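You operate a simulated robot arm through the tools that you are given. There is no shell and no other tool. Be economical: measure what you need, move in short steps, check, and stop when the job is done.

You run a simulated robot arm. Do the job below in one go: nothing can be reset, and whatever is moved stays where it is left.

TASK
Gauge the Lot 95 small coil and put it in the matching pocket.
Fine: close the jaw on it, press Read, draw the jaw back; the pocket that prints its width; leave the other coil.

Only the result counts: the job must be done as asked and must still hold three seconds after the hand-in. Knocking over, shifting, dropping, spilling or breaking anything else fails it.

THE ROBOT
A 7-joint arm with a two-finger parallel gripper, fixed in place. Base frame: the origin is at the foot of the arm, x ahead of it, y to its left, z up; the work surface is at about z = 0. Readings come in mm, degrees, newtons and seconds.
With the tool pointing down near the work surface it reaches from about 240 to 620 mm from the base axis. Its first joint turns from -66.0 to 66.0 degrees. Payload 2.6 kg.
The TCP is the grasp point between the finger pads, 30 mm short of the fingertips. In the tool frame z runs along the fingers and y along their closing line. Largest opening 94 mm; finger width 28, thickness 10; the body of the gripper, 50 by 96 mm, starts 55 mm behind the TCP.
Orientation is that of the tool frame in the base frame, as a unit quaternion [w, x, y, z]. With the fingers straight down and closing along the base's y, the tool's x points along the base's -x, its y along +y and its z along -z.

THE INTERFACE
- The arm moves only by the tool apply_moves. Its argument "targets" is a list of rows, each an object of numbers (a shift or turn left out is 0, a gripper value left out holds the last): "grip": the opening, from 0 (shut) to 1 (fully open); "dx", "dy", "dz": the shift along the tool's x, y, z in mm; "wx", "wy", "wz": the turn, a rotation vector about the tool's x, y, z in degrees. In form: [{"grip": .., "dx": .., "dy": .., "dz": .., "wx": .., "wy": .., "wz": ..}, ...]. A call has 1 to 8 rows; each row is the pose to reach, as a shift and turn from the pose commanded when the call began, along the tool's axes at that moment. A row lasts 0.2 s, in which the tool goes at most 50 mm and 8.6 degrees; a call with a longer step from one row to the next is refused whole, and so is a gripper value outside its range. Where a pose cannot be reached the arm comes as near as it can. A force on the tool above 90 N (or 10 N above the force at the start of the call, whichever is more), or a blocked arm, ends the call early, and 0.2 s more pass. Each finger travels about 72 mm/s and halts on what it meets, pressing with about 23 N; the grip force reading is that of the motor and also rises with nothing between the fingers. The clock runs only during rows and for 0.2 s after the last one: add rows that repeat a pose to give the fingers time. The reply holds the time, the measured pose of the TCP, the force on the tool along the base axes, the opening and the grip force, in the units named above and with some noise, with the torque about the TCP (base axes, N m) and any sound that the robot's microphone picked up.
- Cameras (640 x 400 px; columns grow to the right, rows downward): "scene" is fixed at [28.4, 453.9, 558.6]; the picture's right is [-0.65, -0.76, 0.00], its down [-0.54, 0.46, -0.70] and it looks along [0.54, -0.46, -0.71] (base axes); focal length 335 px, centre (320, 200). "wrist" rides on the gripper at [76, 14, -102] in the tool frame; the picture's right is [-0.18, 0.98, 0.00], its down [-0.75, -0.14, -0.64] and it looks along [-0.63, -0.12, 0.77] (tool axes); focal length 243 px, centre (320, 200).
- camera(camera): a new picture of that camera. The clock stands still meanwhile.
- pixel_to_xyz(camera, pixels): for up to 12 pixels [column, row] of the newest picture of that camera ("zoom" is the newest enlarged one), the place [x, y, z] in the base frame of the surface seen there, good to about 2 mm, but the place of the scene camera against the robot may be out by one fixed shift of up to 25 mm in any direction. The clock stands still meanwhile.
- zoom(camera, box): a new picture of the part [left, top, right, bottom] of that camera's present view, enlarged. The clock stands still meanwhile.
- hand_in(): hands the job in; it is judged then, once.

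Go step by step. Measure first, check grasps and placings, and put right what went wrong. The budget is 80 turns and 54 pictures, counting those below and the enlarged ones. Unless the task says otherwise, let go and move clear before handing in, and close with one line.

The tools are called after "Emit:" by a JSON object that holds its "api" and its "payload". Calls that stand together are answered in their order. apply_moves: Moves the arm, as the interface text tells. Its arguments: {"type":"object","properties":{"targets":{"type":"array"}},"required":["targets"]} The other tools are called the same way: camera (camera) takes a picture; pixel_to_xyz (camera, pixels) gives the place of the surface under pixels of a picture; zoom (camera, box) takes an enlarged picture of a part of a camera's view; hand_in () hands the job in.

At the start:

```text
time_s: 0.0
tcp_pos: [393.5, 218.1, 233.3]
ee_rot: [0.0, -0.001, 1.0, 0.0]
contact_force: [0.0, -0.3, 0.2]
wrist_torque: [0.03, 0.01, -0.03]
width: 94.1
gripper_force: 0.1
```

scene: 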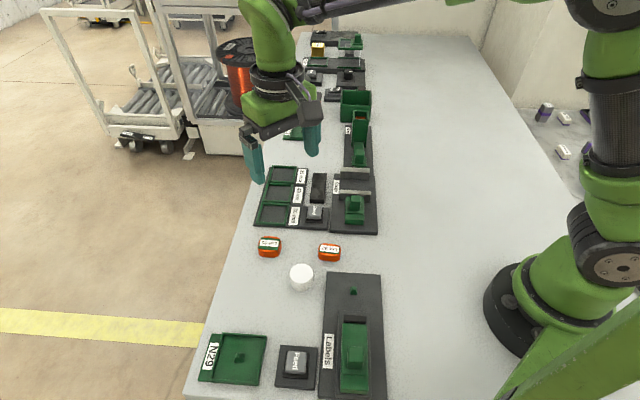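
wrist: 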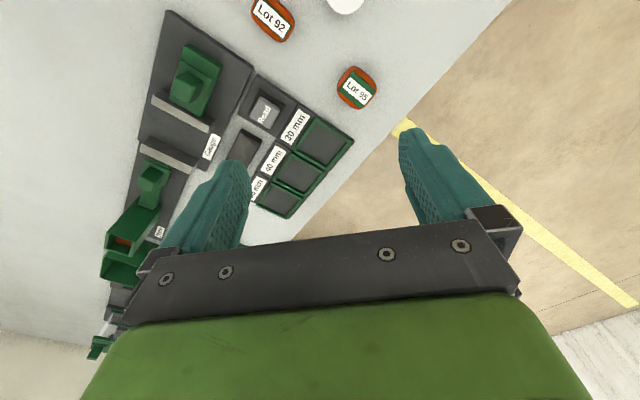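

The wrist view shows Lot 95 at about (357,90), Lot 92 at (272,18), and the gauge at (190,90) with the Read button and pockets beside it. I'll zoom in on both cameras and measure.

Emit:
{"api": "zoom", "payload": {"camera": "wrist", "box": [120, 0, 420, 220]}}

Emit:
{"api": "zoom", "payload": {"camera": "scene", "box": [230, 150, 400, 270]}}

Emit:
{"api": "pixel_to_xyz", "payload": {"camera": "wrist", "pixels": [[357, 90], [272, 18], [265, 110], [190, 80], [185, 110], [325, 140], [298, 172], [277, 203], [245, 148], [165, 145], [205, 65], [385, 60]]}}

```text
1.82 times, centred on (270, 110) of wrist
```

zoom: 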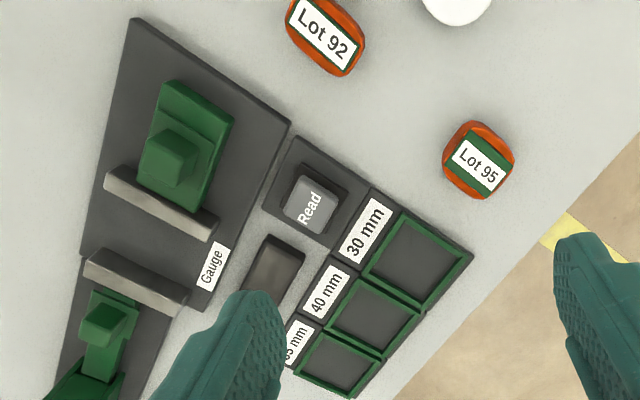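

```text
3.33 times, centred on (315, 210) of scene
```

zoom: 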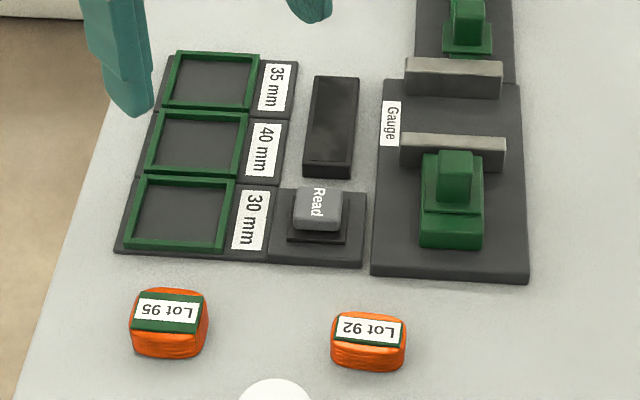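

```text
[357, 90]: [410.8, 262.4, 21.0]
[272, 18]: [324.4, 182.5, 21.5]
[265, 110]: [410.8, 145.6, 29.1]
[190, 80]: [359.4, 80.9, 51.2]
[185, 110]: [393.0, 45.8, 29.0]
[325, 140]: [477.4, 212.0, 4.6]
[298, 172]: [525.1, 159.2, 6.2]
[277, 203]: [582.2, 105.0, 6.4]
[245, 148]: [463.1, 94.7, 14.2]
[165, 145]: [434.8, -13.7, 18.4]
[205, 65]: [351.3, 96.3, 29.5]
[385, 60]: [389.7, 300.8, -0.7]
```

The pockets run diagonally in the order 30, 40, 35, with the gauge around (390,40). I'll raise the arm and shift it for a fuller view of the gauge.

Emit:
{"api": "apply_moves", "payload": {"targets": [{"grip": 1, "dx": 15, "dy": -30, "dz": -20}, {"dx": 30, "dy": -60, "dz": -40}, {"dx": 45, "dy": -90, "dz": -60}, {"dx": 60, "dy": -115, "dz": -80}, {"dx": 60, "dy": -115, "dz": -80}]}}

Emit:
{"api": "camera", "payload": {"camera": "wrist"}}

Emit:
{"api": "camera", "payload": {"camera": "scene"}}

```text
time_s: 1.2
tcp_pos: [331.7, 101.3, 311.7]
ee_rot: [0.001, 0.0, 1.0, 0.0]
contact_force: [0.3, 0.0, 0.3]
wrist_torque: [-0.02, -0.01, 0.01]
width: 94.0
gripper_force: 0.0
```

```text
49 pictures are left
```

wrist: 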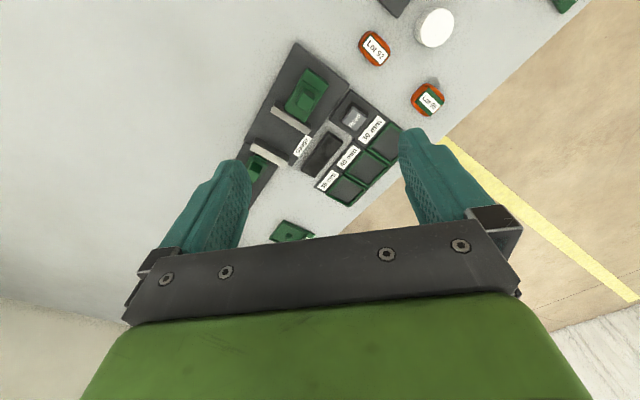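

```text
48 pictures are left
```

scene: 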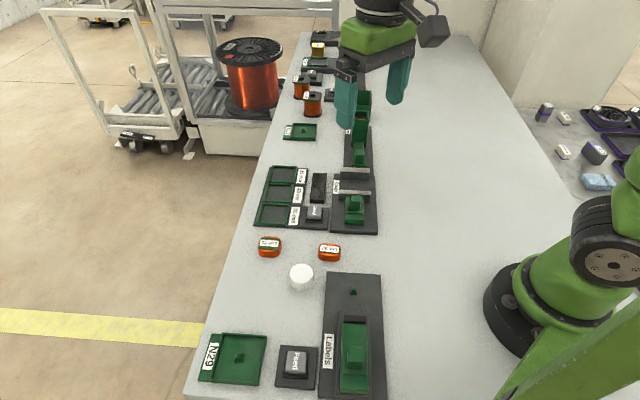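

Emit:
{"api": "zoom", "payload": {"camera": "wrist", "box": [230, 20, 450, 220]}}

Emit:
{"api": "zoom", "payload": {"camera": "scene", "box": [320, 160, 390, 240]}}

```text
2.00 times, centred on (340, 120) of wrist
```

zoom: 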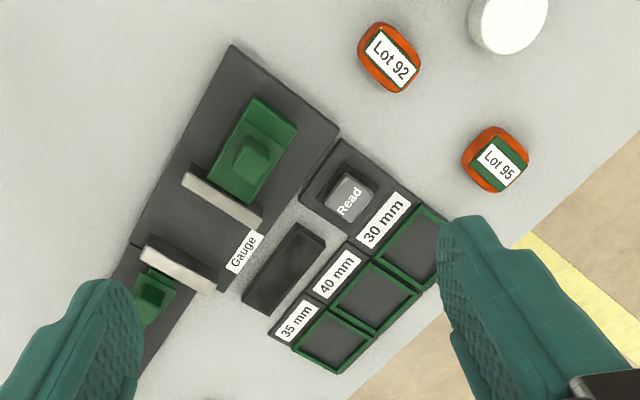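

```text
5.00 times, centred on (355, 200) of scene
```

zoom: 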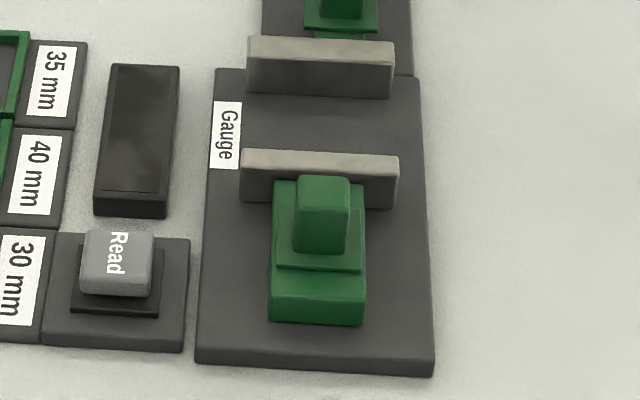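

Emit:
{"api": "pixel_to_xyz", "payload": {"camera": "zoom", "pixels": [[245, 165], [395, 170], [255, 190], [250, 48], [390, 55], [298, 185], [345, 190], [320, 180], [320, 215], [275, 295], [360, 305], [120, 250]]}}

Emit:
{"api": "zoom", "payload": {"camera": "wrist", "box": [350, 20, 450, 120]}}

Emit:
{"api": "pixel_to_xyz", "payload": {"camera": "wrist", "pixels": [[275, 109], [309, 130], [253, 147], [285, 165], [300, 97], [305, 103], [356, 116], [354, 121], [335, 185], [360, 165], [388, 140], [300, 147]]}}

Emit:
{"api": "zoom", "payload": {"camera": "scene", "box": [240, 220, 350, 290]}}

```text
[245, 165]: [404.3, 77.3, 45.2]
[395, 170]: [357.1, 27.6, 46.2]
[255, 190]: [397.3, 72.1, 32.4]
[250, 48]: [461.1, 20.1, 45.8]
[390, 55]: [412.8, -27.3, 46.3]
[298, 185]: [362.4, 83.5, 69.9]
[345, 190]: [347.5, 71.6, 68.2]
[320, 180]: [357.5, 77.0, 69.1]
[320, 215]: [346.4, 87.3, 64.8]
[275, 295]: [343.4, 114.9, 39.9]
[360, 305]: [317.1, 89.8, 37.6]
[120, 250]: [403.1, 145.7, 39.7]
```

```text
4.00 times, centred on (400, 70) of wrist
```

zoom: 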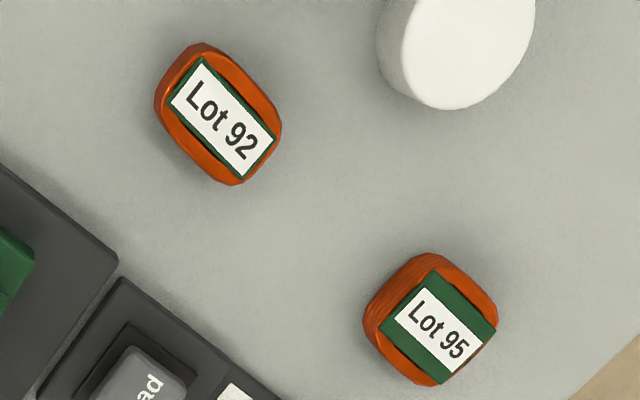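

```text
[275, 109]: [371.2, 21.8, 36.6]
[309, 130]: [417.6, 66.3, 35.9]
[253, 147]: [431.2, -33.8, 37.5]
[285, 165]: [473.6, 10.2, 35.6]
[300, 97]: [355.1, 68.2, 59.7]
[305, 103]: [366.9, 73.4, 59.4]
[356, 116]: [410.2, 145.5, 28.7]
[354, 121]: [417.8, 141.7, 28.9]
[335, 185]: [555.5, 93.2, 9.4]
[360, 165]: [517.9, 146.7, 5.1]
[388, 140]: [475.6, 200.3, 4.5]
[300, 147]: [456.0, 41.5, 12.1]
```

```text
5.71 times, centred on (295, 255) of scene
```

zoom: 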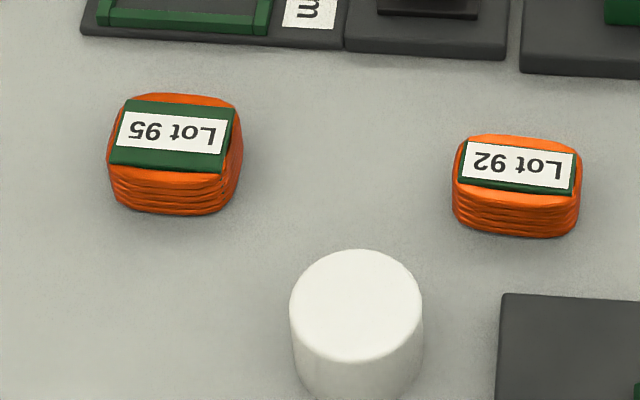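

The gauge rail runs at about -45° (u ≈ (0.71,-0.70)), with the plates along v ≈ (0.70,0.71). The scene camera offset is about (13,-11,-9.5). I'll yaw the tool so it closes along v and hover over Lot 95.

Emit:
{"api": "apply_moves", "payload": {"targets": [{"dx": -13, "dy": 27, "dz": 27, "wz": 7.4}, {"dx": -26, "dy": 54, "dz": 54, "wz": 14.8}, {"dx": -40, "dy": 80, "dz": 80, "wz": 22.2}, {"dx": -53, "dy": 107, "dz": 107, "wz": 29.6}, {"dx": -66, "dy": 134, "dz": 134, "wz": 37}, {"dx": -79, "dy": 161, "dz": 162, "wz": 44.5}, {"dx": -79, "dy": 161, "dz": 162, "wz": 44.5}]}}

Emit:
{"api": "camera", "payload": {"camera": "wrist"}}

```text
time_s: 2.8
tcp_pos: [413.2, 265.1, 148.9]
ee_rot: [0.0, 0.378, 0.926, -0.001]
contact_force: [1.0, 0.2, -0.2]
wrist_torque: [0.0, -0.01, 0.03]
width: 94.0
gripper_force: 0.1
```

```text
43 pictures are left
```

wrist: 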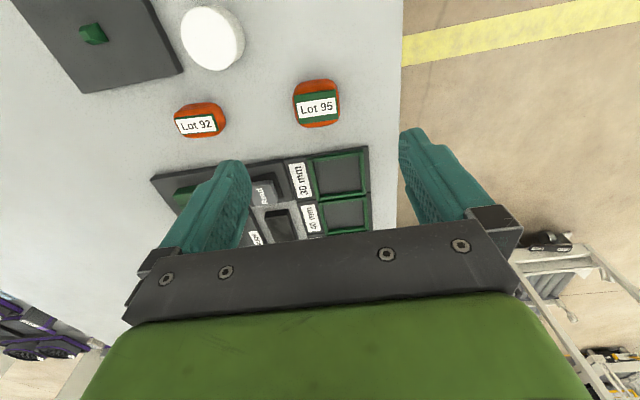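

Lot 95 is now centred at about (317,104). I'll measure the coil's and pocket's edges.

Emit:
{"api": "zoom", "payload": {"camera": "wrist", "box": [260, 60, 390, 240]}}

Emit:
{"api": "pixel_to_xyz", "payload": {"camera": "wrist", "pixels": [[297, 97], [334, 92], [300, 124], [337, 119], [316, 82], [319, 126], [317, 106], [293, 108], [340, 104], [366, 148], [316, 160], [370, 230]]}}

```text
2.22 times, centred on (325, 150) of wrist
```

zoom: 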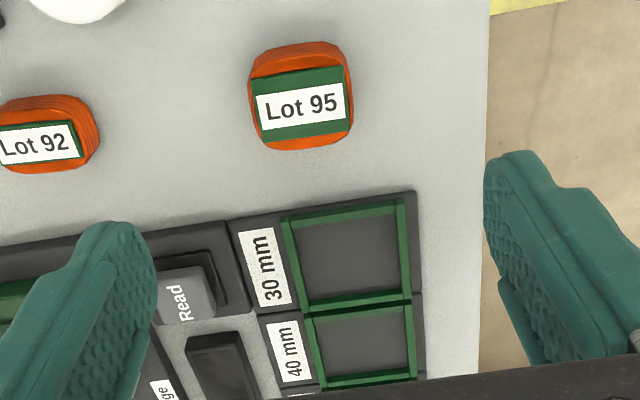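

```text
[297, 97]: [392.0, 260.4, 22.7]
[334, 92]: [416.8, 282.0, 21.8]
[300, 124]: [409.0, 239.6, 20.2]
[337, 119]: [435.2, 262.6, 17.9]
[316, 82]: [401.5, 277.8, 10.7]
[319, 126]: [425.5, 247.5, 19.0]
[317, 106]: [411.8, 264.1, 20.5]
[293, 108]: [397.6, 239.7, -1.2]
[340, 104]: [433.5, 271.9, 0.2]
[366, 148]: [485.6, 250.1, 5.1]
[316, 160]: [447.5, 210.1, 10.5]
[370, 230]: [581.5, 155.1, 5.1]
```

Lot 95 sits at about (413,262) with its top at z≈21, its long side at about 41°, and the tool at 45.6°. I'll turn 4.4° more, descend and close.

Emit:
{"api": "apply_moves", "payload": {"targets": [{"grip": 1, "dx": -2.1, "dy": -2.4, "dz": 40, "wz": 4.4}, {"dx": -2.1, "dy": -2.4, "dz": 80, "wz": 4.4}, {"dx": -2.1, "dy": -2.4, "dz": 105, "wz": 4.4}, {"dx": -2.1, "dy": -2.4, "dz": 115, "wz": 4.4}, {"dx": -2.1, "dy": -2.4, "dz": 115, "wz": 4.4}]}}

Emit:
{"api": "camera", "payload": {"camera": "wrist"}}

```text
time_s: 4.0
tcp_pos: [413.8, 260.5, 34.5]
ee_rot: [0.001, 0.414, 0.91, 0.0]
contact_force: [-0.3, -1.0, 1.0]
wrist_torque: [-0.01, -0.02, 0.01]
width: 94.1
gripper_force: 0.2
```

```text
41 pictures are left
```

wrist: 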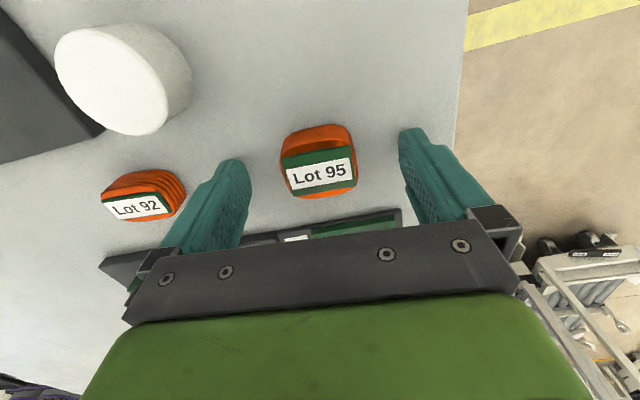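

The coil's label centre is at (319,173), right at the grasp axis. I'll close now.

Emit:
{"api": "apply_moves", "payload": {"targets": [{"grip": 0.6}, {"grip": 0.3}, {"grip": 0.2}, {"grip": 0.2}, {"grip": 0.2}]}}

Emit:
{"api": "camera", "payload": {"camera": "wrist"}}

```text
time_s: 5.2
tcp_pos: [412.2, 262.2, 34.7]
ee_rot: [0.0, 0.414, 0.91, 0.0]
contact_force: [0.0, 0.3, 0.0]
wrist_torque: [0.01, 0.0, 0.0]
width: 43.9
gripper_force: 23.5
```

```text
40 pictures are left
```

wrist: 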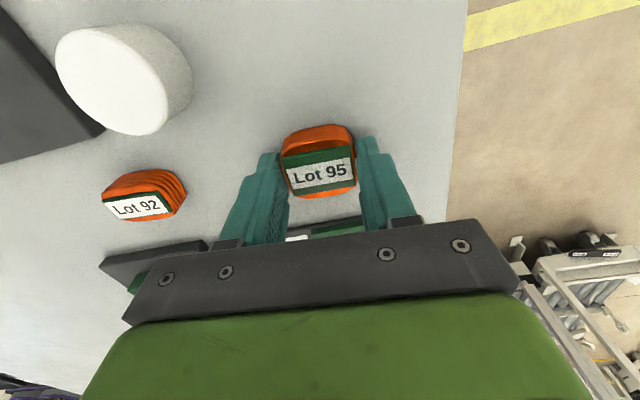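

The coil is gripped (43.9 mm, 23.5 N). I'll lift it and turn back to 45.5°.

Emit:
{"api": "apply_moves", "payload": {"targets": [{"dz": -20}, {"dz": -55}, {"dz": -90}, {"dz": -115, "wz": -4.4}, {"dz": -115, "wz": -4.4}]}}

```text
time_s: 6.4
tcp_pos: [412.7, 261.8, 151.2]
ee_rot: [0.0, 0.379, 0.926, 0.0]
contact_force: [0.0, 0.7, 0.1]
wrist_torque: [0.01, 0.0, 0.02]
width: 43.5
gripper_force: 23.3
```

Emit:
{"api": "apply_moves", "payload": {"targets": [{"dx": -30, "dy": -28}, {"dx": -62, "dy": -57}, {"dx": -94, "dy": -87}, {"dx": -126, "dy": -117}, {"dx": -156, "dy": -145}, {"dx": -182, "dy": -168}, {"dx": -182, "dy": -168}]}}

Emit:
{"api": "camera", "payload": {"camera": "wrist"}}

```text
time_s: 8.0
tcp_pos: [424.7, 10.5, 149.4]
ee_rot: [0.0, 0.378, 0.926, 0.001]
contact_force: [0.5, -0.8, -0.3]
wrist_torque: [-0.02, -0.01, -0.02]
width: 43.4
gripper_force: 23.0
```

```text
39 pictures are left
```

wrist: 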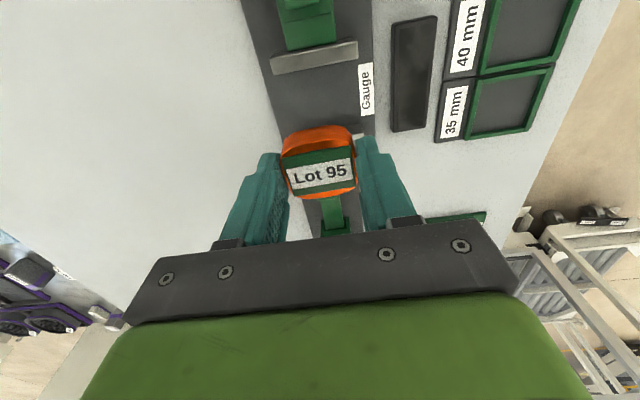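

Emit:
{"api": "pixel_to_xyz", "payload": {"camera": "wrist", "pixels": [[270, 56], [357, 41], [273, 70], [358, 58], [277, 82], [281, 118], [365, 118], [345, 100], [300, 110], [366, 138], [358, 133], [320, 80]]}}

Emit:
{"api": "zoom", "payload": {"camera": "wrist", "box": [230, 0, 400, 150]}}

Emit:
{"api": "zoom", "payload": {"camera": "scene", "box": [300, 140, 400, 240]}}

```text
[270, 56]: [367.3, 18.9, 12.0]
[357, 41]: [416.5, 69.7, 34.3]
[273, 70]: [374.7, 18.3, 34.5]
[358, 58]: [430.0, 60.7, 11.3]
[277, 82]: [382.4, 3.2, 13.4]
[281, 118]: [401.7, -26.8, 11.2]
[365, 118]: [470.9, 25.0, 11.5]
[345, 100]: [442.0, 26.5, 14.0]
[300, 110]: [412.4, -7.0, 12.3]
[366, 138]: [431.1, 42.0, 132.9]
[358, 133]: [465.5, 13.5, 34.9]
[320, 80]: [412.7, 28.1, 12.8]
```

```text
2.67 times, centred on (315, 75) of wrist
```

zoom: 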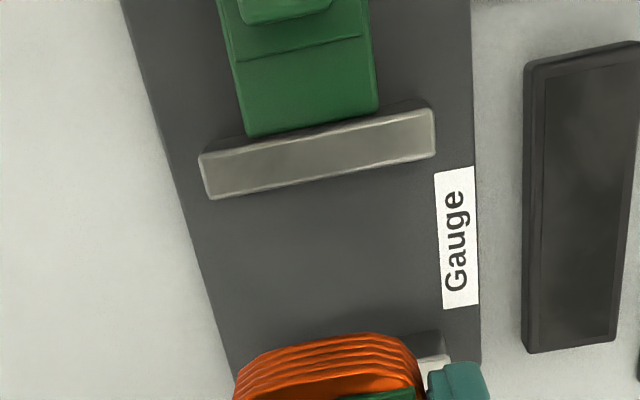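

```text
4.00 times, centred on (350, 190) of scene
```

zoom: 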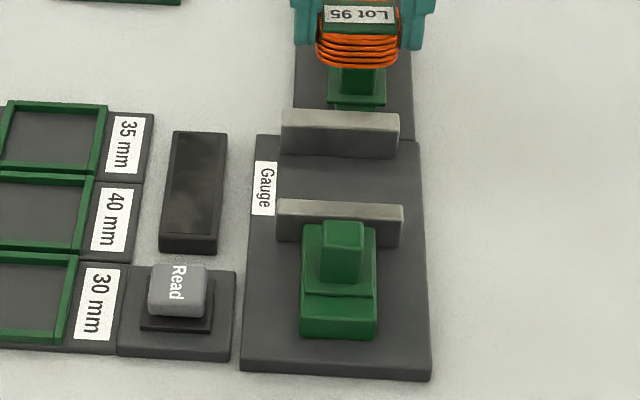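

Base top is at z≈12. The near jaw face is at u≈257 and the far plate face at u≈321, with plate centre v≈308. The coil is at u 296, v 305, so I'll shift it slightly and lower it between the plates.

Emit:
{"api": "apply_moves", "payload": {"targets": [{"dx": 4, "dy": 3, "dz": 30}, {"dx": 4, "dy": 3, "dz": 60}, {"dx": 4, "dy": 3, "dz": 85}, {"dx": 4, "dy": 3, "dz": 97}, {"dx": 4, "dy": 3, "dz": 101}, {"dx": 4, "dy": 3, "dz": 101}]}}

Emit:
{"api": "camera", "payload": {"camera": "wrist"}}

Emit:
{"api": "zoom", "payload": {"camera": "scene", "box": [300, 140, 400, 240]}}

```text
time_s: 9.4
tcp_pos: [425.2, 17.6, 49.3]
ee_rot: [0.0, 0.379, 0.925, 0.001]
contact_force: [-0.6, 0.6, -0.5]
wrist_torque: [-0.01, 0.03, 0.03]
width: 43.6
gripper_force: 23.2
```

```text
36 pictures are left
```

wrist: 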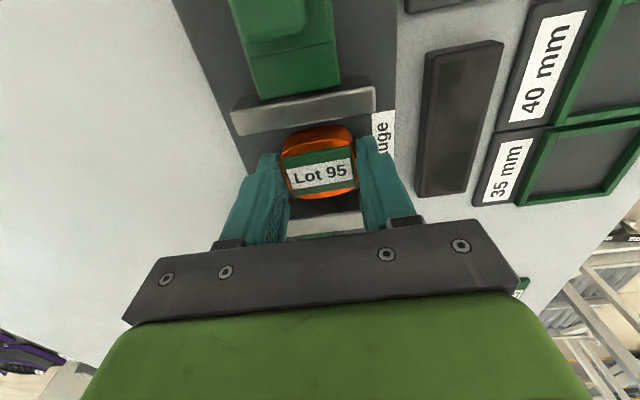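

```text
4.00 times, centred on (350, 190) of scene
```

zoom: 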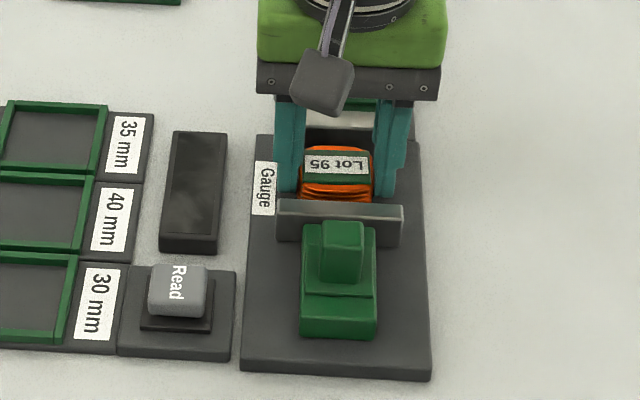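

The coil hangs between the plates with clearance on both sides. I'll ease it down to contact.

Emit:
{"api": "apply_moves", "payload": {"targets": [{"dz": 1}, {"dz": 2}, {"dz": 2.5}, {"dz": 2.5}]}}

```text
time_s: 10.4
tcp_pos: [423.1, 18.9, 47.4]
ee_rot: [0.001, 0.379, 0.926, 0.0]
contact_force: [-0.9, 1.3, 5.1]
wrist_torque: [0.03, 0.08, 0.01]
width: 43.4
gripper_force: 22.8
```

Contact is about 5 N, so the coil is seated. I'll release and lift.

Emit:
{"api": "apply_moves", "payload": {"targets": [{"grip": 0.55}, {"grip": 0.7}, {"grip": 0.7}, {"dz": -25}, {"dz": -60}, {"dz": -90}, {"dz": -100}]}}

Emit:
{"api": "camera", "payload": {"camera": "wrist"}}

```text
time_s: 12.0
tcp_pos: [422.9, 20.4, 146.7]
ee_rot: [0.0, 0.378, 0.926, 0.0]
contact_force: [-0.7, 0.6, 0.4]
wrist_torque: [-0.02, 0.0, 0.01]
width: 65.9
gripper_force: 0.1
```

```text
34 pictures are left
```

wrist: 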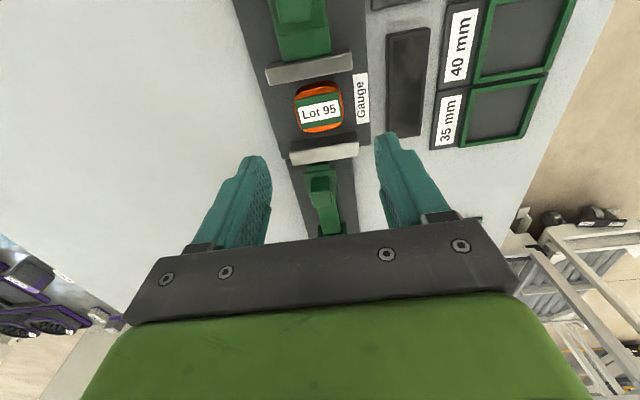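

The coil stands between the plates at (319,108). Next I'll move above the knob to measure it.

Emit:
{"api": "apply_moves", "payload": {"targets": [{"dx": 40, "dy": -2}, {"dx": 78, "dy": -3.5}, {"dx": 78, "dy": -3.5}]}}

Emit:
{"api": "zoom", "payload": {"camera": "wrist", "box": [220, 40, 420, 240]}}

```text
time_s: 12.8
tcp_pos: [365.5, 70.8, 144.9]
ee_rot: [0.0, 0.379, 0.925, 0.0]
contact_force: [0.0, 0.3, -0.4]
wrist_torque: [0.02, 0.02, 0.04]
width: 65.6
gripper_force: 0.0
```

```text
2.00 times, centred on (320, 140) of wrist
```

zoom: 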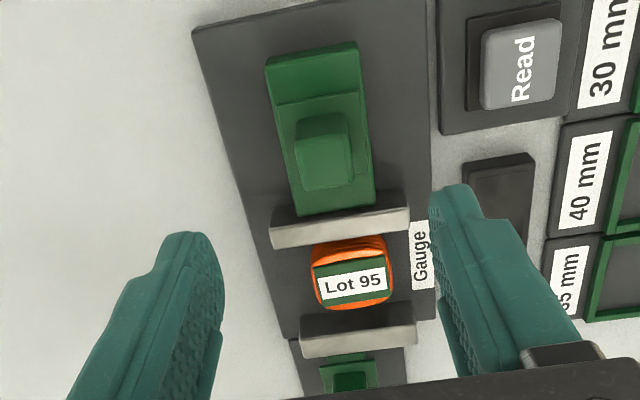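

Emit:
{"api": "pixel_to_xyz", "payload": {"camera": "zoom", "pixels": [[325, 165], [303, 150], [345, 140], [325, 185], [285, 125], [365, 150], [310, 80], [330, 205], [325, 145], [365, 190], [520, 65], [535, 100]]}}

```text
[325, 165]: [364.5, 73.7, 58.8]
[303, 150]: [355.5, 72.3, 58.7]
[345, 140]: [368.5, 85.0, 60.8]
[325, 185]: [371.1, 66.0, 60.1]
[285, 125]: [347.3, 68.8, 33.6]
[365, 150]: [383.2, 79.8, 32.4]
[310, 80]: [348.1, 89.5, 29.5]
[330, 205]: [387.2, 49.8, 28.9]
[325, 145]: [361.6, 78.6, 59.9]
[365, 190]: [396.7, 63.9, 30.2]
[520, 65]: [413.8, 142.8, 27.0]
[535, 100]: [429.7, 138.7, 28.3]
```

The knob centre is (364.5,73.7), top z 59, and the sled is at z≈33. I'll grasp it with TCP z 70.

Emit:
{"api": "apply_moves", "payload": {"targets": [{"dx": 2.6, "dy": 1.2, "dz": 40}, {"dx": 2.6, "dy": 1.2, "dz": 65}, {"dx": 2.6, "dy": 1.2, "dz": 75}, {"dx": 2.6, "dy": 1.2, "dz": 75, "grip": 0.3}, {"dx": 2.6, "dy": 1.2, "dz": 75, "grip": 0.1}, {"dx": 2.6, "dy": 1.2, "dz": 75, "grip": 0.1}, {"dx": 2.6, "dy": 1.2, "dz": 75, "grip": 0.1}]}}

Emit:
{"api": "zoom", "payload": {"camera": "scene", "box": [300, 140, 400, 240]}}

```text
time_s: 14.4
tcp_pos: [364.4, 72.9, 72.4]
ee_rot: [0.0, 0.379, 0.925, 0.001]
contact_force: [11.9, 11.2, -12.1]
wrist_torque: [-0.57, -0.41, -1.03]
width: 21.8
gripper_force: 45.0
```

```text
4.00 times, centred on (350, 190) of scene
```

zoom: 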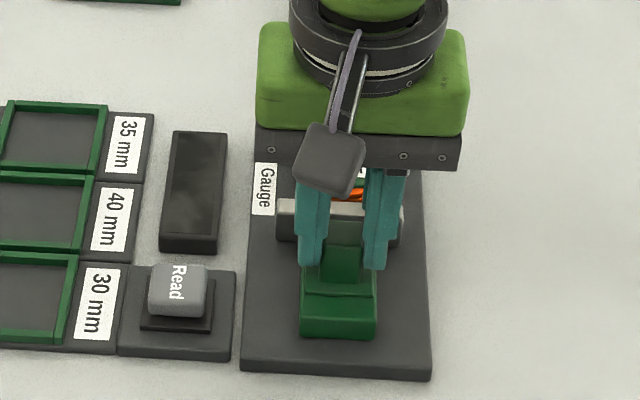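

The knob is gripped but with about 16 N of side force along +v. I'll ease toward +v.

Emit:
{"api": "apply_moves", "payload": {"targets": [{"dy": 1.2}, {"dy": 1.2, "wz": 0.6}, {"dy": 1.2, "wz": 0.6}]}}

```text
time_s: 15.2
tcp_pos: [365.9, 72.8, 72.6]
ee_rot: [-0.001, 0.383, 0.924, 0.0]
contact_force: [1.3, 4.4, -10.3]
wrist_torque: [0.2, -0.13, 0.36]
width: 21.9
gripper_force: 44.9
```

Loads are settled and the yaw matches the rail. I'll slide the jaw along +u.

Emit:
{"api": "apply_moves", "payload": {"targets": [{"dx": -4, "wz": -0.15, "dz": 0.8}, {"dx": -8, "wz": -0.15, "dz": 0.8}, {"dx": -12, "wz": -0.15, "dz": 0.8}, {"dx": -16, "wz": -0.15, "dz": 0.8}, {"dx": -19, "wz": -0.15, "dz": 0.8}, {"dx": -19, "wz": -0.15, "dz": 0.8}]}}

Emit:
{"api": "camera", "payload": {"camera": "wrist"}}

```text
time_s: 16.6
tcp_pos: [379.6, 59.0, 72.0]
ee_rot: [0.002, 0.382, 0.924, -0.001]
contact_force: [-14.8, -15.8, 30.9]
wrist_torque: [-0.48, 0.37, 0.1]
width: 21.9
gripper_force: 44.9
```

```text
31 pictures are left
```

wrist: 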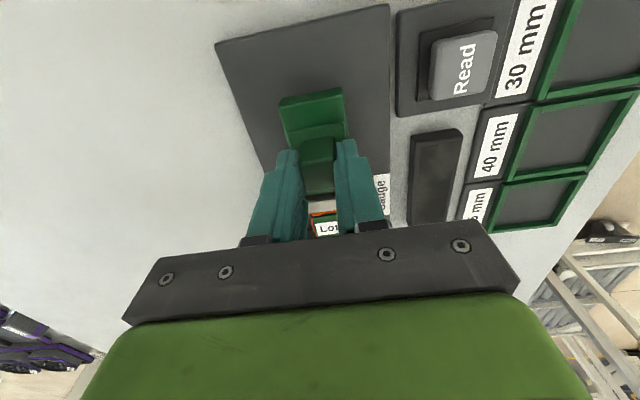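

The jaw moved 19.6 mm and side load has built up (about -21 N along v, +31 N in z). I'll relieve it and look from the scene.

Emit:
{"api": "apply_moves", "payload": {"targets": [{"dy": -1.0, "dz": -0.4}, {"dy": -1.8, "dz": -0.6}, {"dy": -1.8, "dz": -0.6}]}}

Emit:
{"api": "zoom", "payload": {"camera": "scene", "box": [310, 150, 390, 230]}}

```text
time_s: 17.4
tcp_pos: [377.4, 60.4, 71.5]
ee_rot: [-0.001, 0.381, 0.924, 0.0]
contact_force: [1.7, -0.4, -7.8]
wrist_torque: [-1.0, -0.94, -0.58]
width: 21.8
gripper_force: 45.1
```

```text
5.00 times, centred on (350, 190) of scene
```

zoom: 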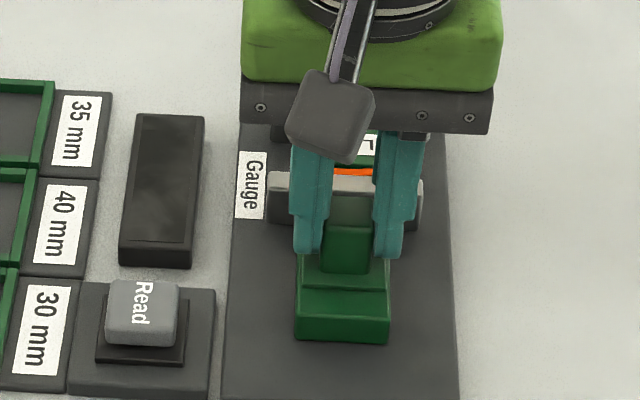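

Emit:
{"api": "apply_moves", "payload": {"targets": [{"dx": -1.5, "dy": -0.1}, {"dx": -3, "dy": -0.2}, {"dx": -4.5, "dy": -0.3}, {"dx": -6, "dy": -0.4}, {"dx": -6, "dy": -0.4}]}}

```text
time_s: 18.6
tcp_pos: [381.0, 57.4, 70.9]
ee_rot: [-0.001, 0.381, 0.924, 0.0]
contact_force: [11.5, 18.8, -28.2]
wrist_torque: [0.76, 0.31, -0.35]
width: 21.9
gripper_force: 45.3
```

Emit:
{"api": "apply_moves", "payload": {"targets": [{"dy": 1.0, "dz": 0.3}, {"dx": -1, "dy": 1.5, "dz": 0.3}, {"dx": -2, "dy": 1.5, "dz": 0.3}, {"dx": -2, "dy": 1.5, "dz": 0.3}]}}

Emit:
{"api": "camera", "payload": {"camera": "wrist"}}

```text
time_s: 19.6
tcp_pos: [382.8, 56.6, 72.4]
ee_rot: [-0.003, 0.382, 0.924, 0.0]
contact_force: [-25.7, 19.0, 6.3]
wrist_torque: [0.44, 0.14, -0.06]
width: 21.8
gripper_force: 45.2
```

```text
29 pictures are left
```

wrist: 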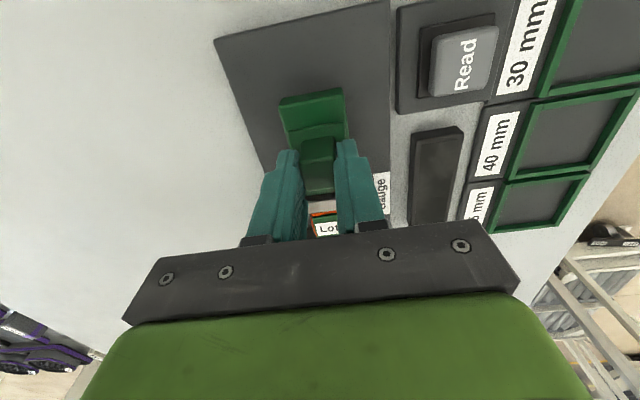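

Resistance along u is now about 32 N after about 23–24 mm of travel, so the jaw probably touches the coil. I'll press 1 mm more to confirm.

Emit:
{"api": "apply_moves", "payload": {"targets": [{"dx": -0.5}, {"dx": -1}, {"dx": -1}]}}

Emit:
{"api": "zoom", "payload": {"camera": "scene", "box": [310, 150, 390, 230]}}

```text
time_s: 20.4
tcp_pos: [382.0, 55.7, 71.3]
ee_rot: [-0.005, 0.383, 0.924, -0.001]
contact_force: [-25.7, 18.2, 7.6]
wrist_torque: [0.58, 0.36, -0.05]
width: 21.6
gripper_force: 45.1
```

```text
5.00 times, centred on (350, 190) of scene
```

zoom: 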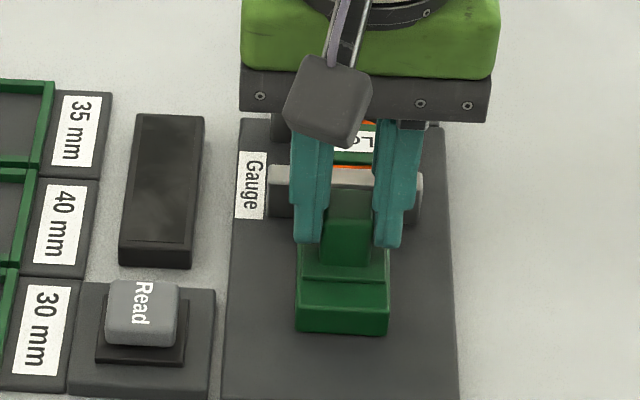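

The force stays at about 31 N and no longer rises. I'll let go, lift and look at the jaw and coil.

Emit:
{"api": "apply_moves", "payload": {"targets": [{"grip": 0.35}, {"grip": 0.5}, {"grip": 0.5, "dz": -5}, {"dz": -30}, {"dz": -65}, {"dz": -75}]}}

Emit:
{"api": "zoom", "payload": {"camera": "wrist", "box": [220, 40, 420, 240]}}

```text
time_s: 21.8
tcp_pos: [385.0, 52.2, 146.1]
ee_rot: [0.0, 0.382, 0.924, 0.0]
contact_force: [-0.7, 0.1, 0.4]
wrist_torque: [-0.02, 0.02, 0.02]
width: 47.2
gripper_force: 0.0
```

```text
2.00 times, centred on (320, 140) of wrist
```

zoom: 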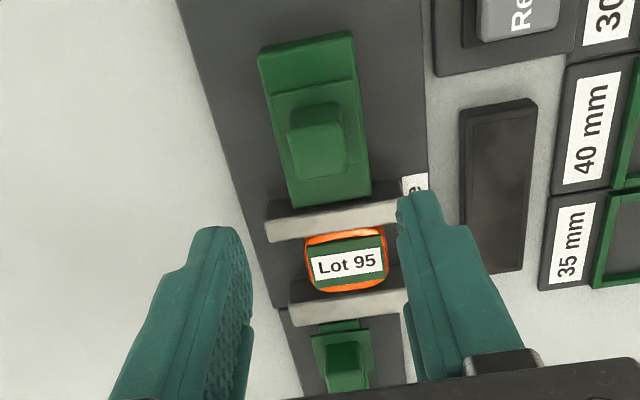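

Emit:
{"api": "pixel_to_xyz", "payload": {"camera": "zoom", "pixels": [[345, 288], [350, 298], [395, 275], [345, 304], [345, 315], [335, 215], [335, 232], [335, 226], [347, 262], [318, 140], [318, 120], [318, 165]]}}

Emit:
{"api": "zoom", "payload": {"camera": "scene", "box": [320, 150, 380, 210]}}

```text
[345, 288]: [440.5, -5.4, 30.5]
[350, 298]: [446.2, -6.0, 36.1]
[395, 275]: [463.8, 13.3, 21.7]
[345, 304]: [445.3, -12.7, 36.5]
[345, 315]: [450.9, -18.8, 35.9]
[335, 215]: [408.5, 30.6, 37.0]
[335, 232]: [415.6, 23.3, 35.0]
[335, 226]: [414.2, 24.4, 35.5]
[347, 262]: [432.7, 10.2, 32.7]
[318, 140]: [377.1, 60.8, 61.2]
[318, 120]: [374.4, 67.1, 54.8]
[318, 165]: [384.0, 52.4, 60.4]
```

```text
6.67 times, centred on (350, 180) of scene
```

zoom: 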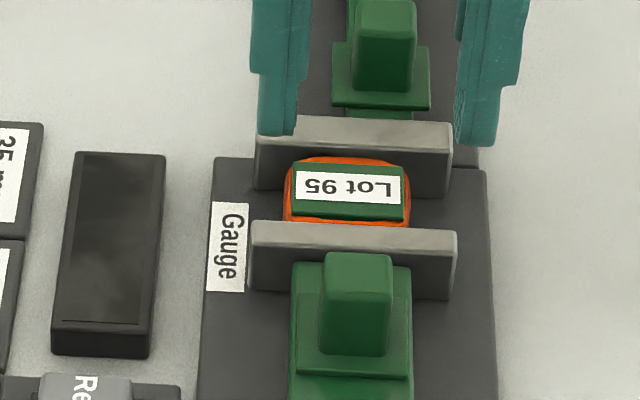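

The coil appears clamped (gap ≈42 by estimate; in the scene view it touches the far plate). Next I'll go to Read at about (414,143,27) with the fingers shut.

Emit:
{"api": "apply_moves", "payload": {"targets": [{"dx": 18, "dy": 36, "grip": 0}, {"dx": 36, "dy": 70}, {"dx": 42.5, "dy": 85.5}, {"dx": 42.5, "dy": 85.5, "dz": 40}, {"dx": 42.5, "dy": 85.5, "dz": 70}, {"dx": 42.5, "dy": 85.5, "dz": 78}, {"dx": 42.5, "dy": 85.5, "dz": 78}]}}

Emit:
{"api": "camera", "payload": {"camera": "wrist"}}

```text
time_s: 23.4
tcp_pos: [414.3, 144.2, 68.2]
ee_rot: [0.0, 0.382, 0.924, 0.001]
contact_force: [0.1, 0.8, 0.1]
wrist_torque: [-0.02, -0.04, 0.01]
width: 0.0
gripper_force: 23.0
```

```text
25 pictures are left
```

wrist: 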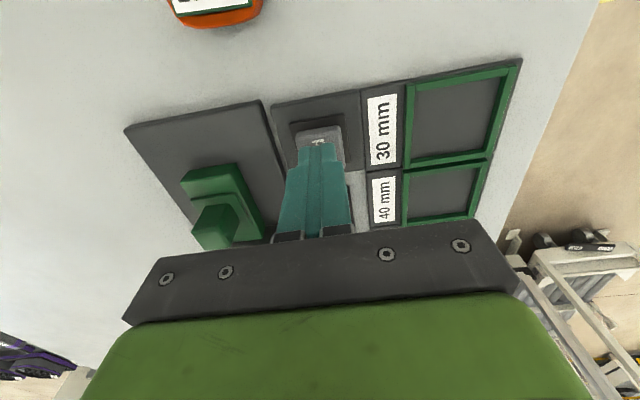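

The fingertips are over the button, so I'll press in small steps.

Emit:
{"api": "apply_moves", "payload": {"targets": [{"dz": 7}, {"dz": 10}, {"dz": 12}, {"dz": 14}, {"dz": 16}]}}

Emit:
{"api": "zoom", "payload": {"camera": "scene", "box": [290, 150, 390, 230]}}

```text
time_s: 24.6
tcp_pos: [414.7, 144.2, 53.2]
ee_rot: [0.001, 0.382, 0.924, 0.001]
contact_force: [1.5, -0.8, 3.1]
wrist_torque: [0.03, -0.07, -0.02]
width: 0.0
gripper_force: 22.8
heard: click
```

```text
5.00 times, centred on (340, 190) of scene
```

zoom: 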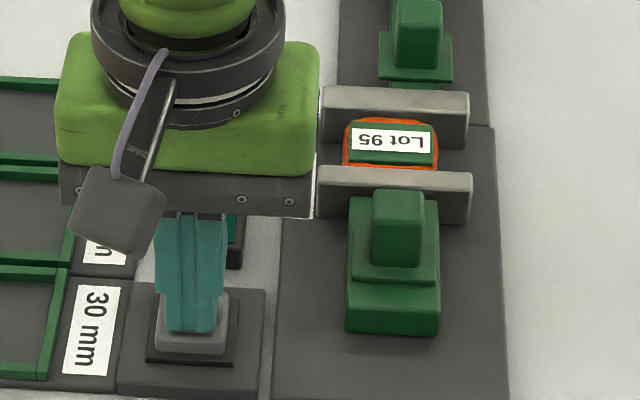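

Click heard, and the display seems to have lit up. I'll lift and shift back to read it.

Emit:
{"api": "apply_moves", "payload": {"targets": [{"dz": -15}, {"dz": -50}, {"dz": -90, "dx": 10, "dy": -10}, {"dz": -100, "dx": 10, "dy": -40}, {"dz": -100, "dx": 10, "dy": -60}, {"dz": -100, "dx": 10, "dy": -60}]}}

Emit:
{"api": "camera", "payload": {"camera": "wrist"}}

Emit:
{"api": "zoom", "payload": {"camera": "scene", "box": [290, 150, 370, 220]}}

```text
time_s: 26.0
tcp_pos: [365.7, 109.8, 151.0]
ee_rot: [-0.001, 0.382, 0.924, 0.0]
contact_force: [-0.7, 0.4, -0.2]
wrist_torque: [0.0, -0.01, -0.01]
width: 0.0
gripper_force: 23.0
```

```text
23 pictures are left
```

wrist: 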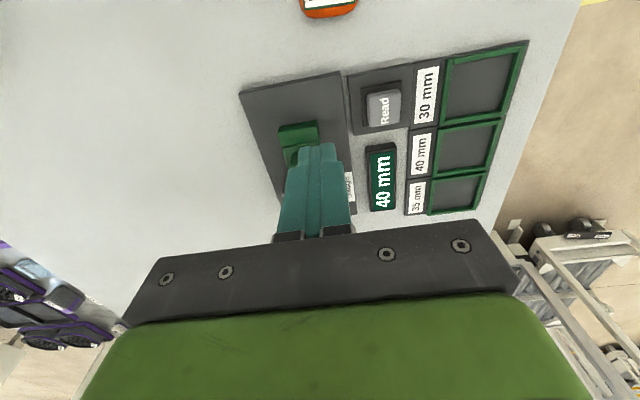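

```text
5.71 times, centred on (330, 185) of scene
```

zoom: 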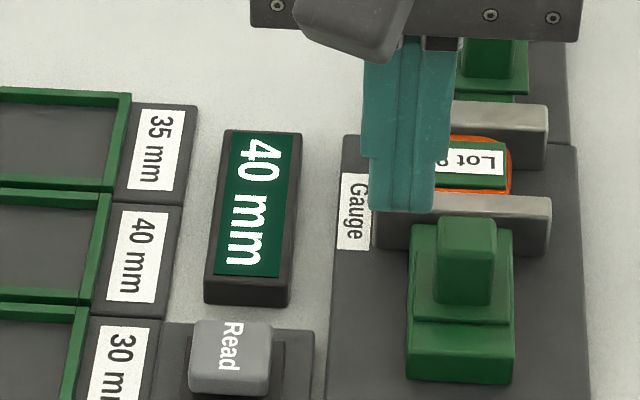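

The display reads 40 mm, which agrees with my gap estimate of about 42. Next I'll grasp the knob at about (380.5,57.5) and draw the jaw back.

Emit:
{"api": "apply_moves", "payload": {"targets": [{"dx": -24, "dy": -14, "grip": 0.5}, {"dx": -47.4, "dy": -26.6}, {"dx": -47.4, "dy": -26.6}, {"dx": -47.4, "dy": -26.6, "dz": 40}, {"dx": -47.4, "dy": -26.6, "dz": 70}, {"dx": -47.4, "dy": -26.6, "dz": 79}, {"dx": -47.4, "dy": -26.6, "dz": 79}]}}

Emit:
{"api": "zoom", "payload": {"camera": "wrist", "box": [220, 60, 420, 240]}}

```text
time_s: 27.6
tcp_pos: [378.5, 56.5, 71.4]
ee_rot: [0.0, 0.382, 0.924, 0.0]
contact_force: [0.6, 0.1, 0.1]
wrist_torque: [-0.01, 0.0, 0.01]
width: 47.2
gripper_force: 0.2
```

```text
2.22 times, centred on (320, 150) of wrist
```

zoom: 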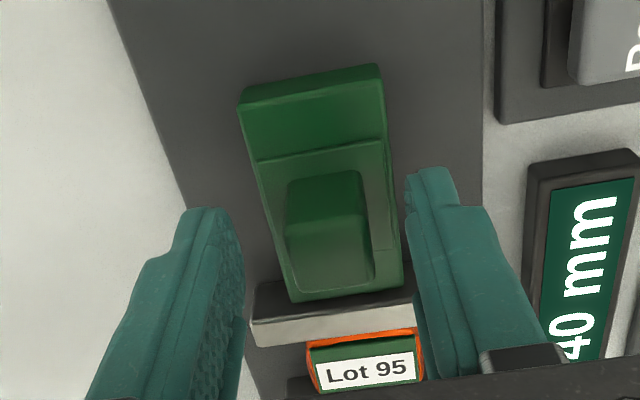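

The knob is centred between the fingers, so I'll close on it.

Emit:
{"api": "apply_moves", "payload": {"targets": [{"dy": 0.7, "grip": 0.3}, {"dy": 0.7, "grip": 0.1}, {"dy": 0.7, "grip": 0.1}, {"dy": 0.7, "grip": 0.1}]}}

```text
time_s: 28.6
tcp_pos: [380.5, 58.6, 73.4]
ee_rot: [0.001, 0.381, 0.924, 0.001]
contact_force: [12.4, 11.7, -6.3]
wrist_torque: [-0.23, -0.39, -0.35]
width: 21.7
gripper_force: 44.7
```

Emit:
{"api": "apply_moves", "payload": {"targets": [{"dy": 1.3}, {"dx": 4, "dy": 1.3}, {"dx": 8, "dy": 1.3}, {"dx": 12, "dy": 1.3}, {"dx": 16, "dy": 1.3}, {"dx": 20, "dy": 1.3}, {"dx": 23, "dy": 1.3}, {"dx": 23, "dy": 1.3}]}}

```text
time_s: 30.4
tcp_pos: [365.3, 73.2, 74.0]
ee_rot: [0.0, 0.382, 0.924, 0.0]
contact_force: [3.9, -12.6, 12.2]
wrist_torque: [0.45, 0.73, -0.01]
width: 21.8
gripper_force: 45.1
```

The jaw is back near its starting place. I'll release, rise and move over the coil to look.

Emit:
{"api": "apply_moves", "payload": {"targets": [{"grip": 0.4}, {"grip": 0.5}, {"dz": -30}, {"dz": -70}, {"dz": -75, "dx": -35}, {"dz": -75, "dx": -75, "grip": 0.8}, {"dz": -75, "dx": -75, "grip": 0.8}]}}

Emit:
{"api": "zoom", "payload": {"camera": "wrist", "box": [220, 0, 420, 180]}}

```text
time_s: 32.0
tcp_pos: [418.9, 20.0, 148.6]
ee_rot: [0.0, 0.382, 0.924, 0.001]
contact_force: [-0.1, 0.2, 0.5]
wrist_torque: [0.0, 0.02, 0.03]
width: 75.0
gripper_force: 0.0
```

```text
2.22 times, centred on (320, 90) of wrist
```

zoom: 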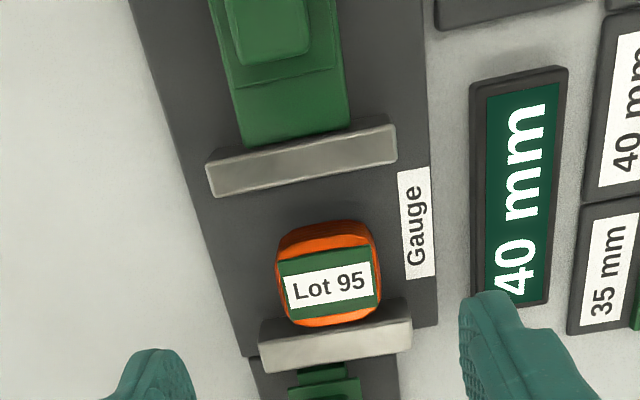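

The jaw is clear and the coil rests against the far plate. I'll measure the coil and its label corners.

Emit:
{"api": "pixel_to_xyz", "payload": {"camera": "zoom", "pixels": [[280, 263], [369, 245], [290, 319], [379, 302], [329, 284], [325, 240], [333, 322], [278, 290], [380, 270]]}}

```text
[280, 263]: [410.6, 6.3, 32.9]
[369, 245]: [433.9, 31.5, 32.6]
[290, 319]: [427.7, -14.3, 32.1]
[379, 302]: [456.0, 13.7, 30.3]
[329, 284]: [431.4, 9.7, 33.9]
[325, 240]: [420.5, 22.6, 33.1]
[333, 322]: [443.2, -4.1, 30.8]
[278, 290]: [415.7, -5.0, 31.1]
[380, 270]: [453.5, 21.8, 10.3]
```

Emit:
{"api": "apply_moves", "payload": {"targets": [{"dx": -16.5, "dy": 1.6, "dz": 25}, {"dx": -16.5, "dy": 1.6, "dz": 60}, {"dx": -16.5, "dy": 1.6, "dz": 90}, {"dx": -16.5, "dy": 1.6, "dz": 101}, {"dx": -16.5, "dy": 1.6, "dz": 101, "grip": 0.5}, {"dx": -16.5, "dy": 1.6, "dz": 101, "grip": 0.2}, {"dx": -16.5, "dy": 1.6, "dz": 101, "grip": 0.2}, {"dx": -16.5, "dy": 1.6, "dz": 101, "grip": 0.2}]}}

Emit:
{"api": "camera", "payload": {"camera": "wrist"}}

```text
time_s: 33.8
tcp_pos: [431.6, 12.3, 47.6]
ee_rot: [0.001, 0.382, 0.924, 0.001]
contact_force: [0.5, 0.3, -1.0]
wrist_torque: [0.01, 0.02, -0.02]
width: 43.5
gripper_force: 23.1
```

```text
19 pictures are left
```

wrist: 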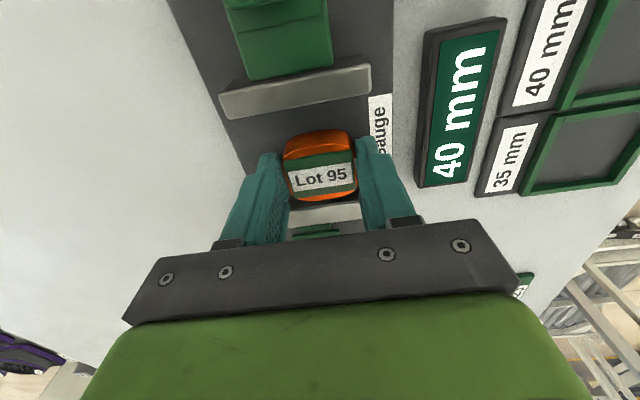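

Gripped again. I'll lift and travel above the 40 mm pocket, around (518,150).

Emit:
{"api": "apply_moves", "payload": {"targets": [{"dx": 1.5, "dz": -5}, {"dx": 2, "dz": -45}, {"dx": 2, "dz": -90}, {"dx": 9, "dy": 35, "dz": -105}, {"dx": 18, "dy": 75, "dz": -105}, {"dx": 27, "dy": 118, "dz": -105}, {"dx": 36, "dy": 158, "dz": -105}, {"dx": 36, "dy": 158, "dz": -105}]}}

Emit:
{"api": "camera", "payload": {"camera": "wrist"}}

```text
time_s: 35.6
tcp_pos: [517.6, 149.6, 152.0]
ee_rot: [0.0, 0.382, 0.924, 0.0]
contact_force: [-0.8, -0.8, -1.4]
wrist_torque: [-0.01, 0.01, -0.01]
width: 43.4
gripper_force: 23.5
```

```text
18 pictures are left
```

wrist: 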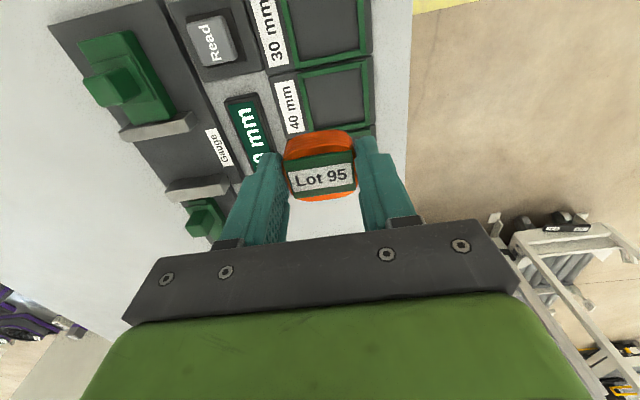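

The 40 mm pocket is visible around (335,97). I'll measure its rim.

Emit:
{"api": "zoom", "payload": {"camera": "wrist", "box": [260, 50, 400, 150]}}

```text
4.00 times, centred on (330, 100) of wrist
```

zoom: 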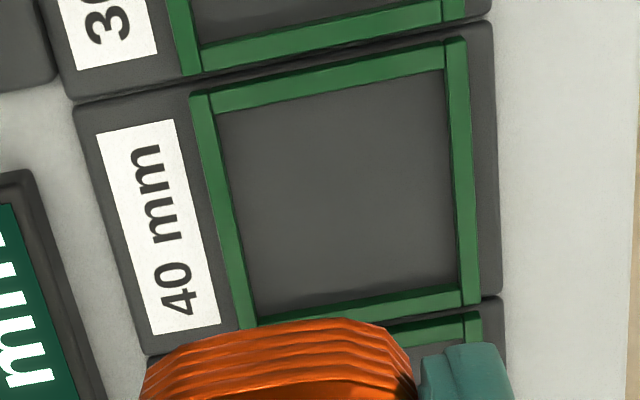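

Emit:
{"api": "pixel_to_xyz", "payload": {"camera": "zoom", "pixels": [[200, 100], [455, 45], [247, 320], [470, 295], [218, 115], [440, 75], [260, 310], [455, 285], [340, 195], [330, 88], [225, 210], [465, 170]]}}

```text
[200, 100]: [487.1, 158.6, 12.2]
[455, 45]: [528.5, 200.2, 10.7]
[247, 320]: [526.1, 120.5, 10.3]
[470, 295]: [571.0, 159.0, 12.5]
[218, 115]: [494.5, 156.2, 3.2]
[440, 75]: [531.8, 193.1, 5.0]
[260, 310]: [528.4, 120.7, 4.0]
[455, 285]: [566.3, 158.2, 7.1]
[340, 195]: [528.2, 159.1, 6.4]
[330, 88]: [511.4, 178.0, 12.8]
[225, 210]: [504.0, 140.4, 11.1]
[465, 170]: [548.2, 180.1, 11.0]
```

The pocket centre is about (528.5,158.8), rim top z≈11.5, floor z≈5. I'll shift and descend to just above the rim, then check.

Emit:
{"api": "apply_moves", "payload": {"targets": [{"dx": 0.3, "dy": 14.2}, {"dx": 0.3, "dy": 14.2, "dz": 35}, {"dx": 0.3, "dy": 14.2, "dz": 70}, {"dx": 0.3, "dy": 14.2, "dz": 95}, {"dx": 0.3, "dy": 14.2, "dz": 101}, {"dx": 0.3, "dy": 14.2, "dz": 101}]}}

Emit:
{"api": "zoom", "payload": {"camera": "scene", "box": [245, 150, 335, 240]}}

Emit:
{"api": "zoom", "payload": {"camera": "wrist", "box": [230, 80, 410, 230]}}

```text
time_s: 37.0
tcp_pos: [527.1, 158.1, 51.8]
ee_rot: [0.0, 0.382, 0.924, 0.0]
contact_force: [0.6, 0.0, -1.0]
wrist_torque: [-0.02, 0.0, 0.02]
width: 43.1
gripper_force: 23.0
```

```text
4.44 times, centred on (290, 195) of scene
```

zoom: 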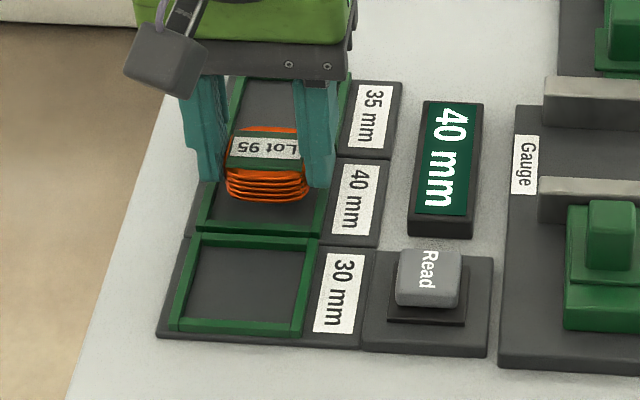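

```text
2.67 times, centred on (320, 155) of wrist
```

zoom: 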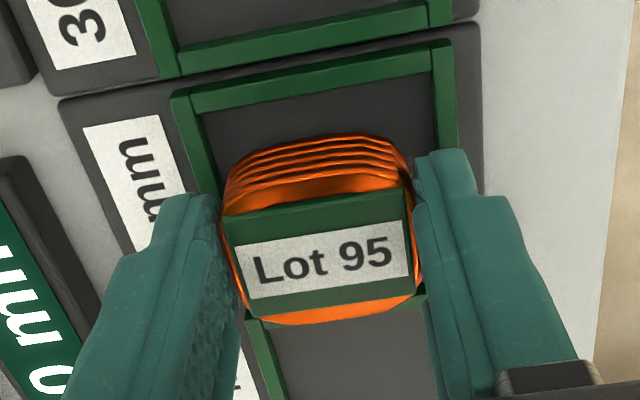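

Emit:
{"api": "pixel_to_xyz", "payload": {"camera": "zoom", "pixels": [[310, 82], [310, 105], [300, 145], [290, 180], [320, 318], [248, 318], [425, 300], [230, 290], [180, 100], [440, 45], [205, 170], [325, 255]]}}

Emit:
{"api": "zoom", "payload": {"camera": "scene", "box": [245, 160, 315, 230]}}

```text
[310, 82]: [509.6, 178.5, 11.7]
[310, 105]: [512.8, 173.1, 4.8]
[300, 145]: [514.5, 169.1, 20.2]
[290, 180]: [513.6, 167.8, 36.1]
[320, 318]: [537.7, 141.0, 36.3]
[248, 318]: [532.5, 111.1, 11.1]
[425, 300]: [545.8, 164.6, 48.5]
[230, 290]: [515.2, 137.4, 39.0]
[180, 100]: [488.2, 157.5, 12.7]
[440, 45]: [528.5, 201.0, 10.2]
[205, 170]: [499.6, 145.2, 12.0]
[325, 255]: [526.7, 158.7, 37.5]
```

```text
5.71 times, centred on (280, 195) of scene
```

zoom: 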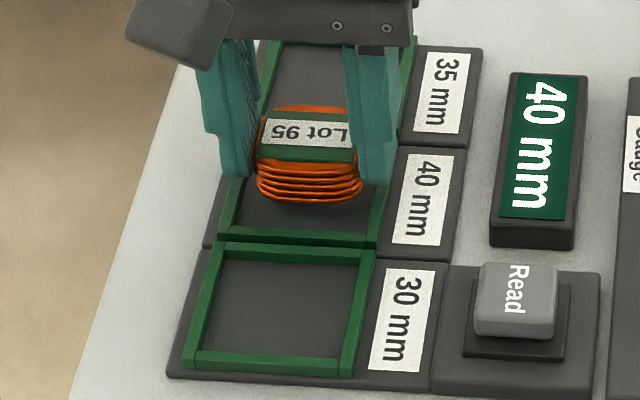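

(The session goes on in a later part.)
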